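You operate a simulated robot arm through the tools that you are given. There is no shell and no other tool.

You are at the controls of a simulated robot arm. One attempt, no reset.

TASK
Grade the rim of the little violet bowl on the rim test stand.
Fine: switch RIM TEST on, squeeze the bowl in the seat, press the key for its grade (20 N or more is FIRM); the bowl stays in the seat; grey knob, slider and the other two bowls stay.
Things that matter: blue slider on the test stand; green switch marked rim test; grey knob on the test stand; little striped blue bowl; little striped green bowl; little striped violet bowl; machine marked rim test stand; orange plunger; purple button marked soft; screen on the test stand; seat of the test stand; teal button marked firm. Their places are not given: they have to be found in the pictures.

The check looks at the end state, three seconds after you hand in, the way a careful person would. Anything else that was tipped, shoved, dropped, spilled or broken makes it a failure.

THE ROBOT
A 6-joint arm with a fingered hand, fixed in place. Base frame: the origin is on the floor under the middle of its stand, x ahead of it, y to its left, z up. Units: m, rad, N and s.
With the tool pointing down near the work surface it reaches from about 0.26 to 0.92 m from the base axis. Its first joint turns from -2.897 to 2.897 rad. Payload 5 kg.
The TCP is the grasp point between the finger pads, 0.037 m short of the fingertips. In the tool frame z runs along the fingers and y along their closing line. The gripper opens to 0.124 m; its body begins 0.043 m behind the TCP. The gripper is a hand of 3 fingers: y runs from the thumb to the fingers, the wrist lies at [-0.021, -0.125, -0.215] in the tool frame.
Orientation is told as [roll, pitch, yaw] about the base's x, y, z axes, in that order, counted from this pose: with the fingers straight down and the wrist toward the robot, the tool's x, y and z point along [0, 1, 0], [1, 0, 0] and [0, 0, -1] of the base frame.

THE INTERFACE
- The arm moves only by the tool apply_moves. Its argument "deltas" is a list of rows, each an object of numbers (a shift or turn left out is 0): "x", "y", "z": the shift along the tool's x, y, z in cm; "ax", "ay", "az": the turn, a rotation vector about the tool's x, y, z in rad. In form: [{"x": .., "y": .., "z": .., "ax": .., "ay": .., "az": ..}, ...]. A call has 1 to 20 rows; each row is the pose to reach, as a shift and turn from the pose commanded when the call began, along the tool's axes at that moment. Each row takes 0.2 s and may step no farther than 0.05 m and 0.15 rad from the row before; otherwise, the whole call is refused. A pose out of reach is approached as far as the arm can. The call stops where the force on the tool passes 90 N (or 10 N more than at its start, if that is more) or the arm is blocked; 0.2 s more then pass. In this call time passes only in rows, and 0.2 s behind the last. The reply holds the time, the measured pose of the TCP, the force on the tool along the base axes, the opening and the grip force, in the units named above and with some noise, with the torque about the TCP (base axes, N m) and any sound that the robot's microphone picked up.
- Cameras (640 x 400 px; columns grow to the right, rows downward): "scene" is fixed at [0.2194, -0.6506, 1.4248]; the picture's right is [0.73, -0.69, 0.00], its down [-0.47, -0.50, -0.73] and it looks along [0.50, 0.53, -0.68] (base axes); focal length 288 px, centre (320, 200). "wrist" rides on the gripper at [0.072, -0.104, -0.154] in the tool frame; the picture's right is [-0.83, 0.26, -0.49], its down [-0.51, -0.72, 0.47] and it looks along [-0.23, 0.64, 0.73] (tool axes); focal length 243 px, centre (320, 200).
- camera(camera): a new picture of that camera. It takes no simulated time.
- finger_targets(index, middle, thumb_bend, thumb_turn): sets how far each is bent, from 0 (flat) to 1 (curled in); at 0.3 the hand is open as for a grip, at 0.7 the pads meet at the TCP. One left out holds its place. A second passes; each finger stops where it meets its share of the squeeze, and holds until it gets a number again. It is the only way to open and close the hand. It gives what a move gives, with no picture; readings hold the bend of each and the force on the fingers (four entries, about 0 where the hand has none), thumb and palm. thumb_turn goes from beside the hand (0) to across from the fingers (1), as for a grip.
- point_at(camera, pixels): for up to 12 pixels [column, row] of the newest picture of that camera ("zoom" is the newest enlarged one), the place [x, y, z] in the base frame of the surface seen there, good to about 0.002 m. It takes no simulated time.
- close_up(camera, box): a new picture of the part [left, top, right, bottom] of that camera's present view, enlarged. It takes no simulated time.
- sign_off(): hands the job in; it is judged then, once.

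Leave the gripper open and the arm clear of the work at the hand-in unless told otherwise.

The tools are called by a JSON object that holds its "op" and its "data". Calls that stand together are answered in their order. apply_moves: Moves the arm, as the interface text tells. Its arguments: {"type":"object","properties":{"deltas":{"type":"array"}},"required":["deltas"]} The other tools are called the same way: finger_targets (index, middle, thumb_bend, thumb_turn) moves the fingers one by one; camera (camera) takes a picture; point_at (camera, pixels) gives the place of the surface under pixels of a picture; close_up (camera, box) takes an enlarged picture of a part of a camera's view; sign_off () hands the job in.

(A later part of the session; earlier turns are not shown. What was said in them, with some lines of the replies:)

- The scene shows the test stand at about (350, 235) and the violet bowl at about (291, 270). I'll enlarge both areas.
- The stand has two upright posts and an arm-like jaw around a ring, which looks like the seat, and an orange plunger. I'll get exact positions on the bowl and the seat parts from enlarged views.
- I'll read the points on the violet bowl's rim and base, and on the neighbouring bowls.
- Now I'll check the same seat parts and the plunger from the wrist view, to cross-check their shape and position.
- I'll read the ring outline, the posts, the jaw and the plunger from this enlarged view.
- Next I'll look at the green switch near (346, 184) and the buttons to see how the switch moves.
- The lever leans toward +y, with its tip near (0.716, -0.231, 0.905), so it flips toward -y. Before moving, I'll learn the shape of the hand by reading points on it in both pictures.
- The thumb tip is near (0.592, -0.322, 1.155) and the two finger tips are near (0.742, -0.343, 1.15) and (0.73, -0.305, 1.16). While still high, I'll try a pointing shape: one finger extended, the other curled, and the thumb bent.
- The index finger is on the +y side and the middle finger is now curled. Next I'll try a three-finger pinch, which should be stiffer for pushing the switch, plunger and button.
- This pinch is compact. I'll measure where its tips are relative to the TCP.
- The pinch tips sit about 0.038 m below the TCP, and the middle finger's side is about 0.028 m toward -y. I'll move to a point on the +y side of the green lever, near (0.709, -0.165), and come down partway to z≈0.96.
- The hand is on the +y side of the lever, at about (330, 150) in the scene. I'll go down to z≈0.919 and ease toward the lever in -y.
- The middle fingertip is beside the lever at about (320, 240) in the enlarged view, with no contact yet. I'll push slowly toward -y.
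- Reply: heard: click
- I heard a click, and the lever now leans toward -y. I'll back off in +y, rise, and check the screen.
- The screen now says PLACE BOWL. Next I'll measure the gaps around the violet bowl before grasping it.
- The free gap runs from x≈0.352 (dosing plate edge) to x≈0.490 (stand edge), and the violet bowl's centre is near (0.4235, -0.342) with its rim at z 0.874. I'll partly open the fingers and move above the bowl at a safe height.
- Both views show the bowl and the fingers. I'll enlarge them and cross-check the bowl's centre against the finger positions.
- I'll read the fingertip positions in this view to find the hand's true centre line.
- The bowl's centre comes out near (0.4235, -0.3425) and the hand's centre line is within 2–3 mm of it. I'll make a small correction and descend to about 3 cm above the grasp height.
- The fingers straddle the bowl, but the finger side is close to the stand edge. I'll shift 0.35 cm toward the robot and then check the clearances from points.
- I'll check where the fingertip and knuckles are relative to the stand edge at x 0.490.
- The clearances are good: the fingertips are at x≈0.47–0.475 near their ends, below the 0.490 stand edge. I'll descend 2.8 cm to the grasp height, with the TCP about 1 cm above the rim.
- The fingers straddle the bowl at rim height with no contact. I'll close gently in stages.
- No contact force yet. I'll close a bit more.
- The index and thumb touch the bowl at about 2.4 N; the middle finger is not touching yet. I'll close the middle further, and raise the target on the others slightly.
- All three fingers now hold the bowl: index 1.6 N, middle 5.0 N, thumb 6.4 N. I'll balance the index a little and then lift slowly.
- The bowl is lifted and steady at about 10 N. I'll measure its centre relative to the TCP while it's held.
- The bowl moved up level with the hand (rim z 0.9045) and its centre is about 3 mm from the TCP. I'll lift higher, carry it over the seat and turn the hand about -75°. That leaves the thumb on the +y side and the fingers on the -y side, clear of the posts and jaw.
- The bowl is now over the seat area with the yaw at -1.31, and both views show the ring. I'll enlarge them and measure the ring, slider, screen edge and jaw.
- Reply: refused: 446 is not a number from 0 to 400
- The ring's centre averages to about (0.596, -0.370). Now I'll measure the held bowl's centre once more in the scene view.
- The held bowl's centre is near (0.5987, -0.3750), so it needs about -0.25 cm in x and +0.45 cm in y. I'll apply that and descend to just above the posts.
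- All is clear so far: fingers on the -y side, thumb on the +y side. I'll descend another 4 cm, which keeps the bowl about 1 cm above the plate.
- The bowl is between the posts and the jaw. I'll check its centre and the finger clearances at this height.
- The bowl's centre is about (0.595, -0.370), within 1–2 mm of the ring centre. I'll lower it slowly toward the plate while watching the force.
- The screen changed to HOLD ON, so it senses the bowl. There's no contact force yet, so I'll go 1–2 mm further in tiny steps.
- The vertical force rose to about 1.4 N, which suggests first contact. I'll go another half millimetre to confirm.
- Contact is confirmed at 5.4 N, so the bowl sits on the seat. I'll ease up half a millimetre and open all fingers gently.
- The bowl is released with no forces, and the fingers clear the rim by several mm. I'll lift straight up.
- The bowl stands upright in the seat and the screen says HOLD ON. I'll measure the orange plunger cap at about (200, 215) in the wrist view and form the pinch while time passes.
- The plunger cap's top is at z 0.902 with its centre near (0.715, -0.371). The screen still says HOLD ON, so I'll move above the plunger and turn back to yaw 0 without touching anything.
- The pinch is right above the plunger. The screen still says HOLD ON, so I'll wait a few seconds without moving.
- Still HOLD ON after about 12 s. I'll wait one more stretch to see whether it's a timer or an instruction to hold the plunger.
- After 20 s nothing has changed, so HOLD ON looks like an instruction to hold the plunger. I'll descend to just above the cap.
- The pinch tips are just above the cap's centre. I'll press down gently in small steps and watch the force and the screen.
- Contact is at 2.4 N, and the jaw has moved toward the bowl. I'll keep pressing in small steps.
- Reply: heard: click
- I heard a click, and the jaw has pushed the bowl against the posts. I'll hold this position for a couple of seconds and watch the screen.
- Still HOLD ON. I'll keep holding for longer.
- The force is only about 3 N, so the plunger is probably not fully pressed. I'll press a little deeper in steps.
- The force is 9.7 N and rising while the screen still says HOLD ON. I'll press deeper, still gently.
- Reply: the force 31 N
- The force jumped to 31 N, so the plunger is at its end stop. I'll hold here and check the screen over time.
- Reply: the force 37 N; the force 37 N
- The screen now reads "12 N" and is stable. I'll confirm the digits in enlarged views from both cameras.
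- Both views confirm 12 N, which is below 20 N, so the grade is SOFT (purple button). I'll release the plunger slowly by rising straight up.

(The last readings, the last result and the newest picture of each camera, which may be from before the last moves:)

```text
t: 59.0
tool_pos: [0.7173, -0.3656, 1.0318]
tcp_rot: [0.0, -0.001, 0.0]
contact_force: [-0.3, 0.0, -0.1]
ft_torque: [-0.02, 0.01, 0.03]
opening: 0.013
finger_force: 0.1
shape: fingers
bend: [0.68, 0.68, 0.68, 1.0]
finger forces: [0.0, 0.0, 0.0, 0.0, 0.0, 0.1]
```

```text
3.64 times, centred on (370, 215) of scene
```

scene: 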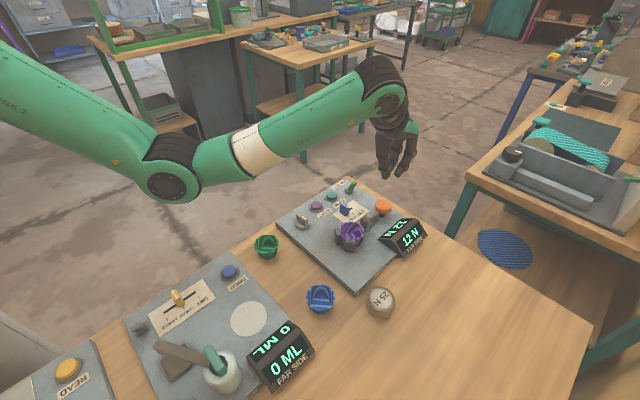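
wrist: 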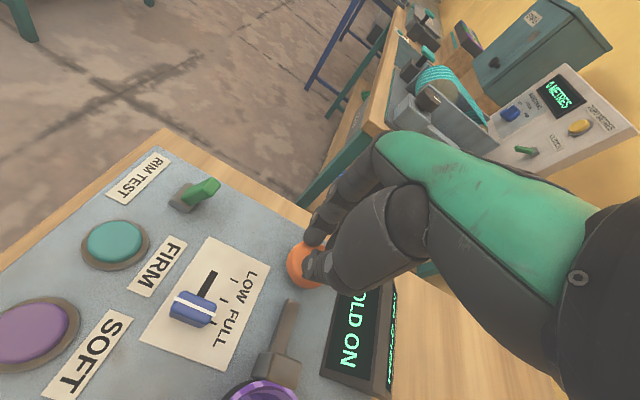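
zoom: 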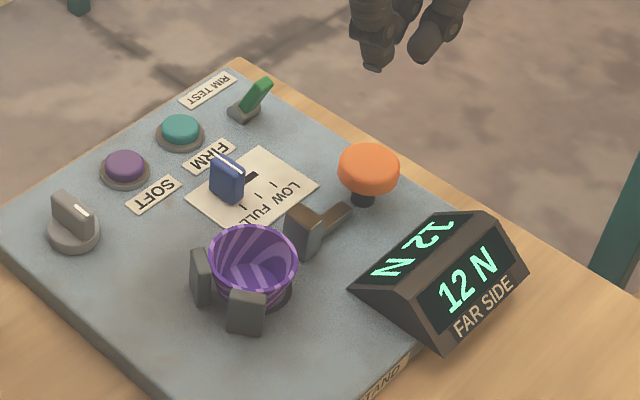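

The reading stays at 12 N with the plunger released and the bowl still in the seat. Now I'll measure the purple SOFT button accurately.

{"op": "close_up", "data": {"camera": "scene", "box": [296, 185, 352, 230]}}

{"op": "camera", "data": {"camera": "wrist"}}

```text
8.89 times, centred on (324, 208) of scene
```

zoom: 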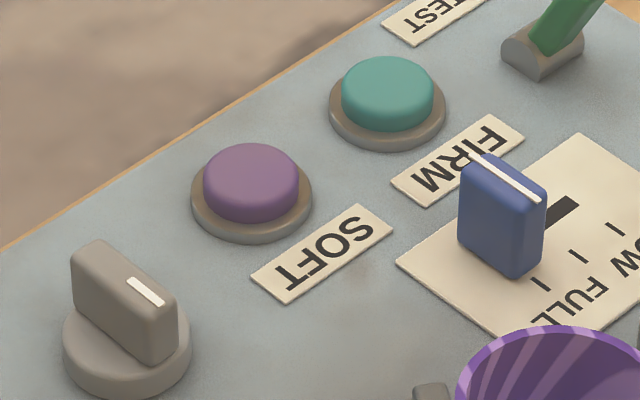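

```text
taken
```

wrist: 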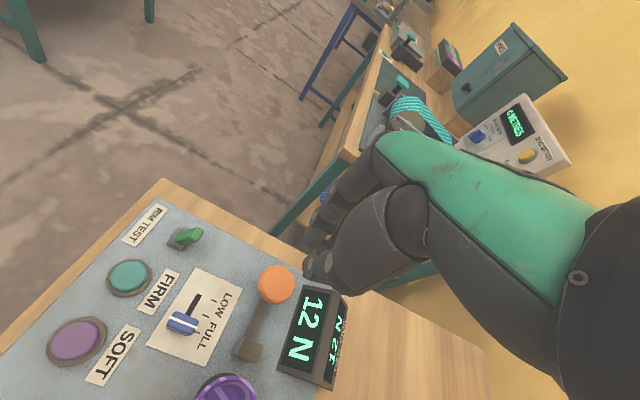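

{"op": "point_at", "data": {"camera": "zoom", "pixels": [[207, 175], [250, 147], [294, 172], [252, 200], [252, 172], [193, 200], [310, 200], [252, 238], [390, 82], [120, 290], [100, 260]]}}

{"op": "point_at", "data": {"camera": "wrist", "pixels": [[55, 341], [75, 324], [100, 338], [75, 356], [77, 340]]}}

```text
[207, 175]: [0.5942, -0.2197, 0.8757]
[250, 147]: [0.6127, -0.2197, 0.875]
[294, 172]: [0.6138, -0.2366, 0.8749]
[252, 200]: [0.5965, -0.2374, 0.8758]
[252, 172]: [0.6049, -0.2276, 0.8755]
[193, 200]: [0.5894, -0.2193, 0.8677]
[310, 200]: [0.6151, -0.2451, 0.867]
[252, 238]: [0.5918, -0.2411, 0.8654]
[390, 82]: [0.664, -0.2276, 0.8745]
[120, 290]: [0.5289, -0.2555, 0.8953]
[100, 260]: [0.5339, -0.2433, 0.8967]
```

```text
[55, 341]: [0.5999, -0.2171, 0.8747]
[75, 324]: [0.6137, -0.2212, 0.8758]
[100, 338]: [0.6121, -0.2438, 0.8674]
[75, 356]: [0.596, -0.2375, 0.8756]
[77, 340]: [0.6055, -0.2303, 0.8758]
```

The SOFT button's top centre is near (0.6045, -0.2285, 0.8755) and FIRM is 6 cm farther in +x. I'll move above SOFT and descend to about 1 cm over it.

{"op": "apply_moves", "data": {"deltas": [{"x": 2.8, "y": -2.07}, {"x": 5.6, "y": -4.14}, {"x": 8.4, "y": -6.21}, {"x": 11.2, "y": -8.28}, {"x": 13.95, "y": -10.35}, {"x": 13.95, "y": -10.35, "z": 3}, {"x": 13.95, "y": -10.35, "z": 6}, {"x": 13.95, "y": -10.35, "z": 8.5}, {"x": 13.95, "y": -10.35, "z": 10.3}]}}

{"op": "close_up", "data": {"camera": "scene", "box": [280, 140, 380, 240]}}

{"op": "close_up", "data": {"camera": "wrist", "box": [220, 180, 400, 360]}}

```text
t: 61.0
tool_pos: [0.6134, -0.2268, 0.9285]
tcp_rot: [0.001, 0.0, -0.001]
contact_force: [1.0, -0.1, 0.4]
ft_torque: [0.01, 0.02, -0.04]
opening: 0.0131
finger_force: 0.1
shape: fingers
bend: [0.68, 0.68, 0.68, 1.0]
finger forces: [0.1, 0.0, 0.0, 0.1, 0.0, 0.0]
```

```text
4.00 times, centred on (330, 190) of scene
```

zoom: 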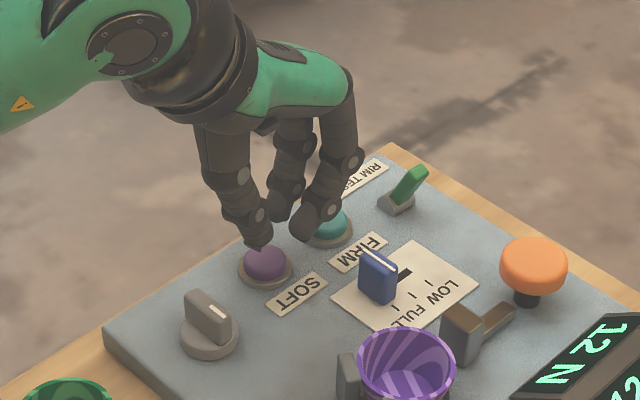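

```text
2.22 times, centred on (310, 270) of wrist
```

zoom: 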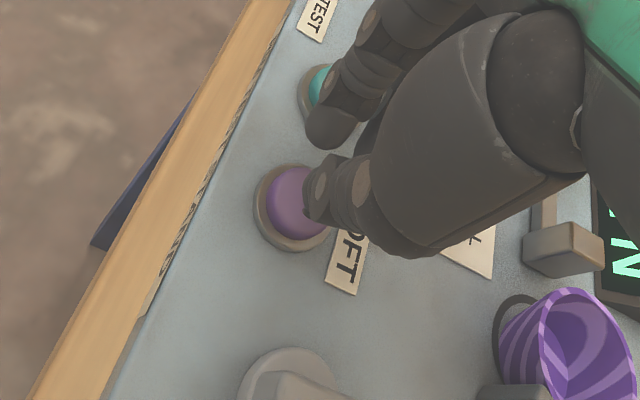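

The thumb is over the purple button. I'll verify the fingertip positions so nothing comes near the teal FIRM button.

{"op": "point_at", "data": {"camera": "zoom", "pixels": [[322, 138], [335, 125], [310, 205], [325, 160], [275, 205], [355, 150]]}}

{"op": "close_up", "data": {"camera": "scene", "box": [300, 170, 360, 220]}}

{"op": "point_at", "data": {"camera": "zoom", "pixels": [[190, 310], [215, 330], [330, 290], [360, 270], [240, 230], [280, 200]]}}

```text
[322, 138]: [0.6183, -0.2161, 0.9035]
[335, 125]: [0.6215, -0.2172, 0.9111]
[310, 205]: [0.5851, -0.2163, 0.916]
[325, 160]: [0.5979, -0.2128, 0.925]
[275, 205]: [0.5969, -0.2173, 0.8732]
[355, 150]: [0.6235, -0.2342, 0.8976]
```

```text
8.00 times, centred on (330, 195) of scene
```

zoom: 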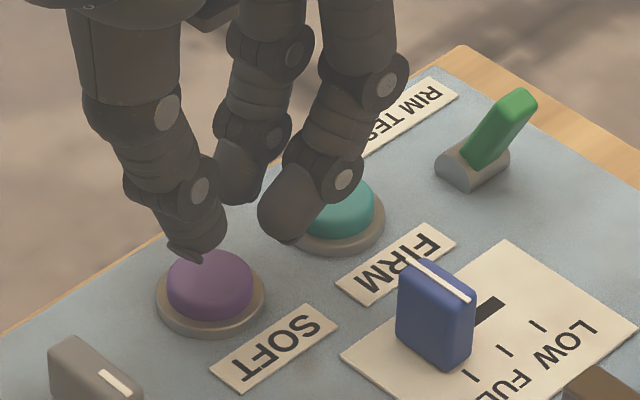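

```text
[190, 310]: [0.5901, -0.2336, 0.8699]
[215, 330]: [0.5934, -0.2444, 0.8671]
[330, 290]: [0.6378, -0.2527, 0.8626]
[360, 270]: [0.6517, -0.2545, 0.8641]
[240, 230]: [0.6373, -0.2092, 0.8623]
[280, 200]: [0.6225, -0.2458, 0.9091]
```

The fingertips are at x≈0.62, over 2 cm from the FIRM button. I'll press SOFT in small steps.

{"op": "apply_moves", "data": {"deltas": [{"z": 0.6}, {"z": 1.1}, {"z": 1.4}, {"z": 1.6}]}}

{"op": "close_up", "data": {"camera": "scene", "box": [300, 150, 430, 260]}}

```text
t: 62.0
tool_pos: [0.6148, -0.2268, 0.9132]
tcp_rot: [-0.001, -0.001, 0.0]
contact_force: [-1.1, -0.2, 1.3]
ft_torque: [-0.01, 0.02, 0.01]
opening: 0.0129
finger_force: 1.0
shape: fingers
bend: [0.68, 0.68, 0.68, 1.0]
finger forces: [0.0, 0.0, 0.1, 0.1, 1.4, 0.1]
```

```text
3.64 times, centred on (365, 205) of scene
```

zoom: 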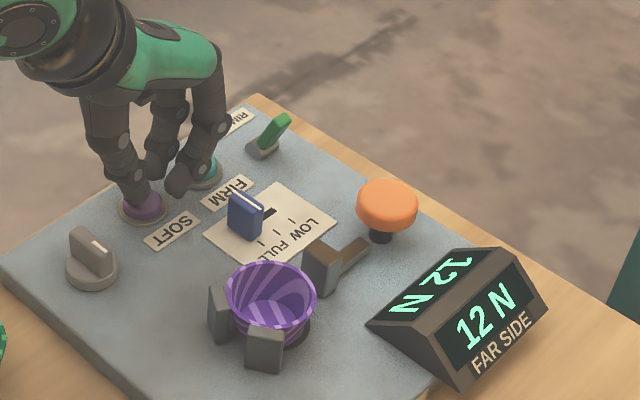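

The thumb touches the button at about 1.4 N. I'll press further in 1 mm steps.

{"op": "apply_moves", "data": {"deltas": [{"z": 0.1}, {"z": 0.2}, {"z": 0.3}]}}

{"op": "close_up", "data": {"camera": "scene", "box": [300, 150, 430, 260]}}

```text
t: 62.8
tool_pos: [0.6138, -0.2262, 0.9094]
tcp_rot: [0.0, -0.001, 0.001]
contact_force: [-0.7, 0.8, 9.2]
ft_torque: [0.07, 0.22, 0.0]
opening: 0.0132
finger_force: 4.1
shape: fingers
bend: [0.68, 0.68, 0.68, 1.0]
finger forces: [0.0, 0.0, 0.0, 0.0, 8.3, 0.0]
heard: click
```

```text
3.64 times, centred on (365, 205) of scene
```

zoom: 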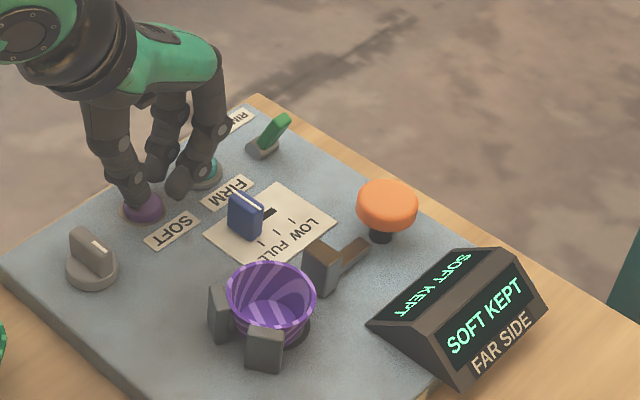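

There was a click and the screen says SOFT KEPT. I'll rise straight up, clear of the work.

{"op": "apply_moves", "data": {"deltas": [{"z": -0.5}, {"z": -1.5}, {"z": -4}, {"z": -8}, {"z": -12}, {"z": -16}, {"z": -20}, {"z": -24}, {"z": -26}]}}

{"op": "finger_targets", "data": {"index": 0.3, "middle": 0.3, "thumb_bend": 0.3}}

{"op": "camera", "data": {"camera": "scene"}}

{"op": "close_up", "data": {"camera": "scene", "box": [240, 160, 440, 320]}}

```text
t: 64.8
tool_pos: [0.6159, -0.2256, 1.1686]
tcp_rot: [-0.001, -0.001, -0.003]
contact_force: [0.8, -0.4, 0.0]
ft_torque: [0.0, -0.02, 0.04]
opening: 0.0128
finger_force: 0.1
shape: fingers
bend: [0.68, 0.68, 0.68, 1.0]
finger forces: [0.0, 0.1, 0.1, 0.0, 0.0, 0.0]
```

```text
t: 65.8
tool_pos: [0.6163, -0.2258, 1.1693]
tcp_rot: [0.001, -0.004, 0.001]
contact_force: [-0.3, -0.2, -0.6]
ft_torque: [0.04, -0.01, -0.01]
opening: 0.128
finger_force: 0.0
shape: fingers
bend: [0.3, 0.3, 0.3, 0.98]
finger forces: [0.1, 0.0, 0.0, 0.0, 0.0, 0.1]
```

```text
taken
```

scene: 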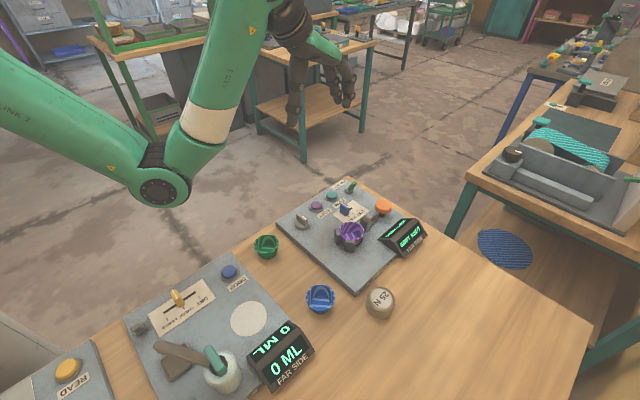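

```text
2.50 times, centred on (340, 240) of scene
```

zoom: 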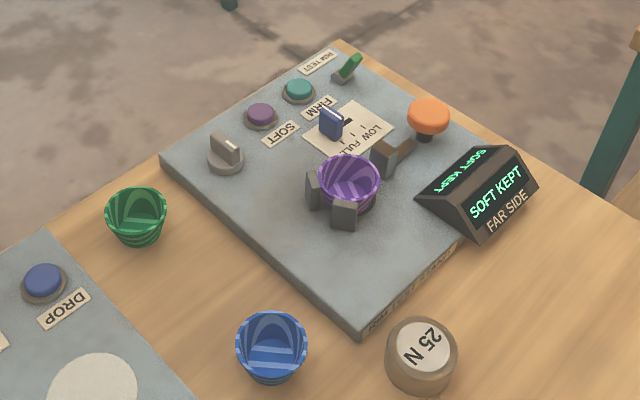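

The screen says SOFT KEPT and the switch is on. The violet bowl is upright in the seat, the knob, slider and other two bowls are where they were, and the hand is open and clear above. I'm handing in.

{"op": "sign_off", "data": {}}

```text
The job is handed in.
```

I graded the violet bowl's rim as SOFT and handed the job in. The test stand read 12 N, below the 20 N needed for FIRM. The stand's screen showed "SOFT KEPT" after I pressed the purple key.

- **Reading:** The screen stayed on HOLD ON until the plunger was pressed to its end stop and held for about a second. It then showed a steady 12 N, which both cameras confirmed.
- **Bowl:** It is upright in the seat. The squeeze pushed it a little off the ring's centre, against the two posts.
- **Everything else:** The RIM TEST switch is on. The knob, slider, green and blue bowls, and the "25 N" puck look unmoved in the last picture.
- **Arm:** The hand is open and raised well above the work.
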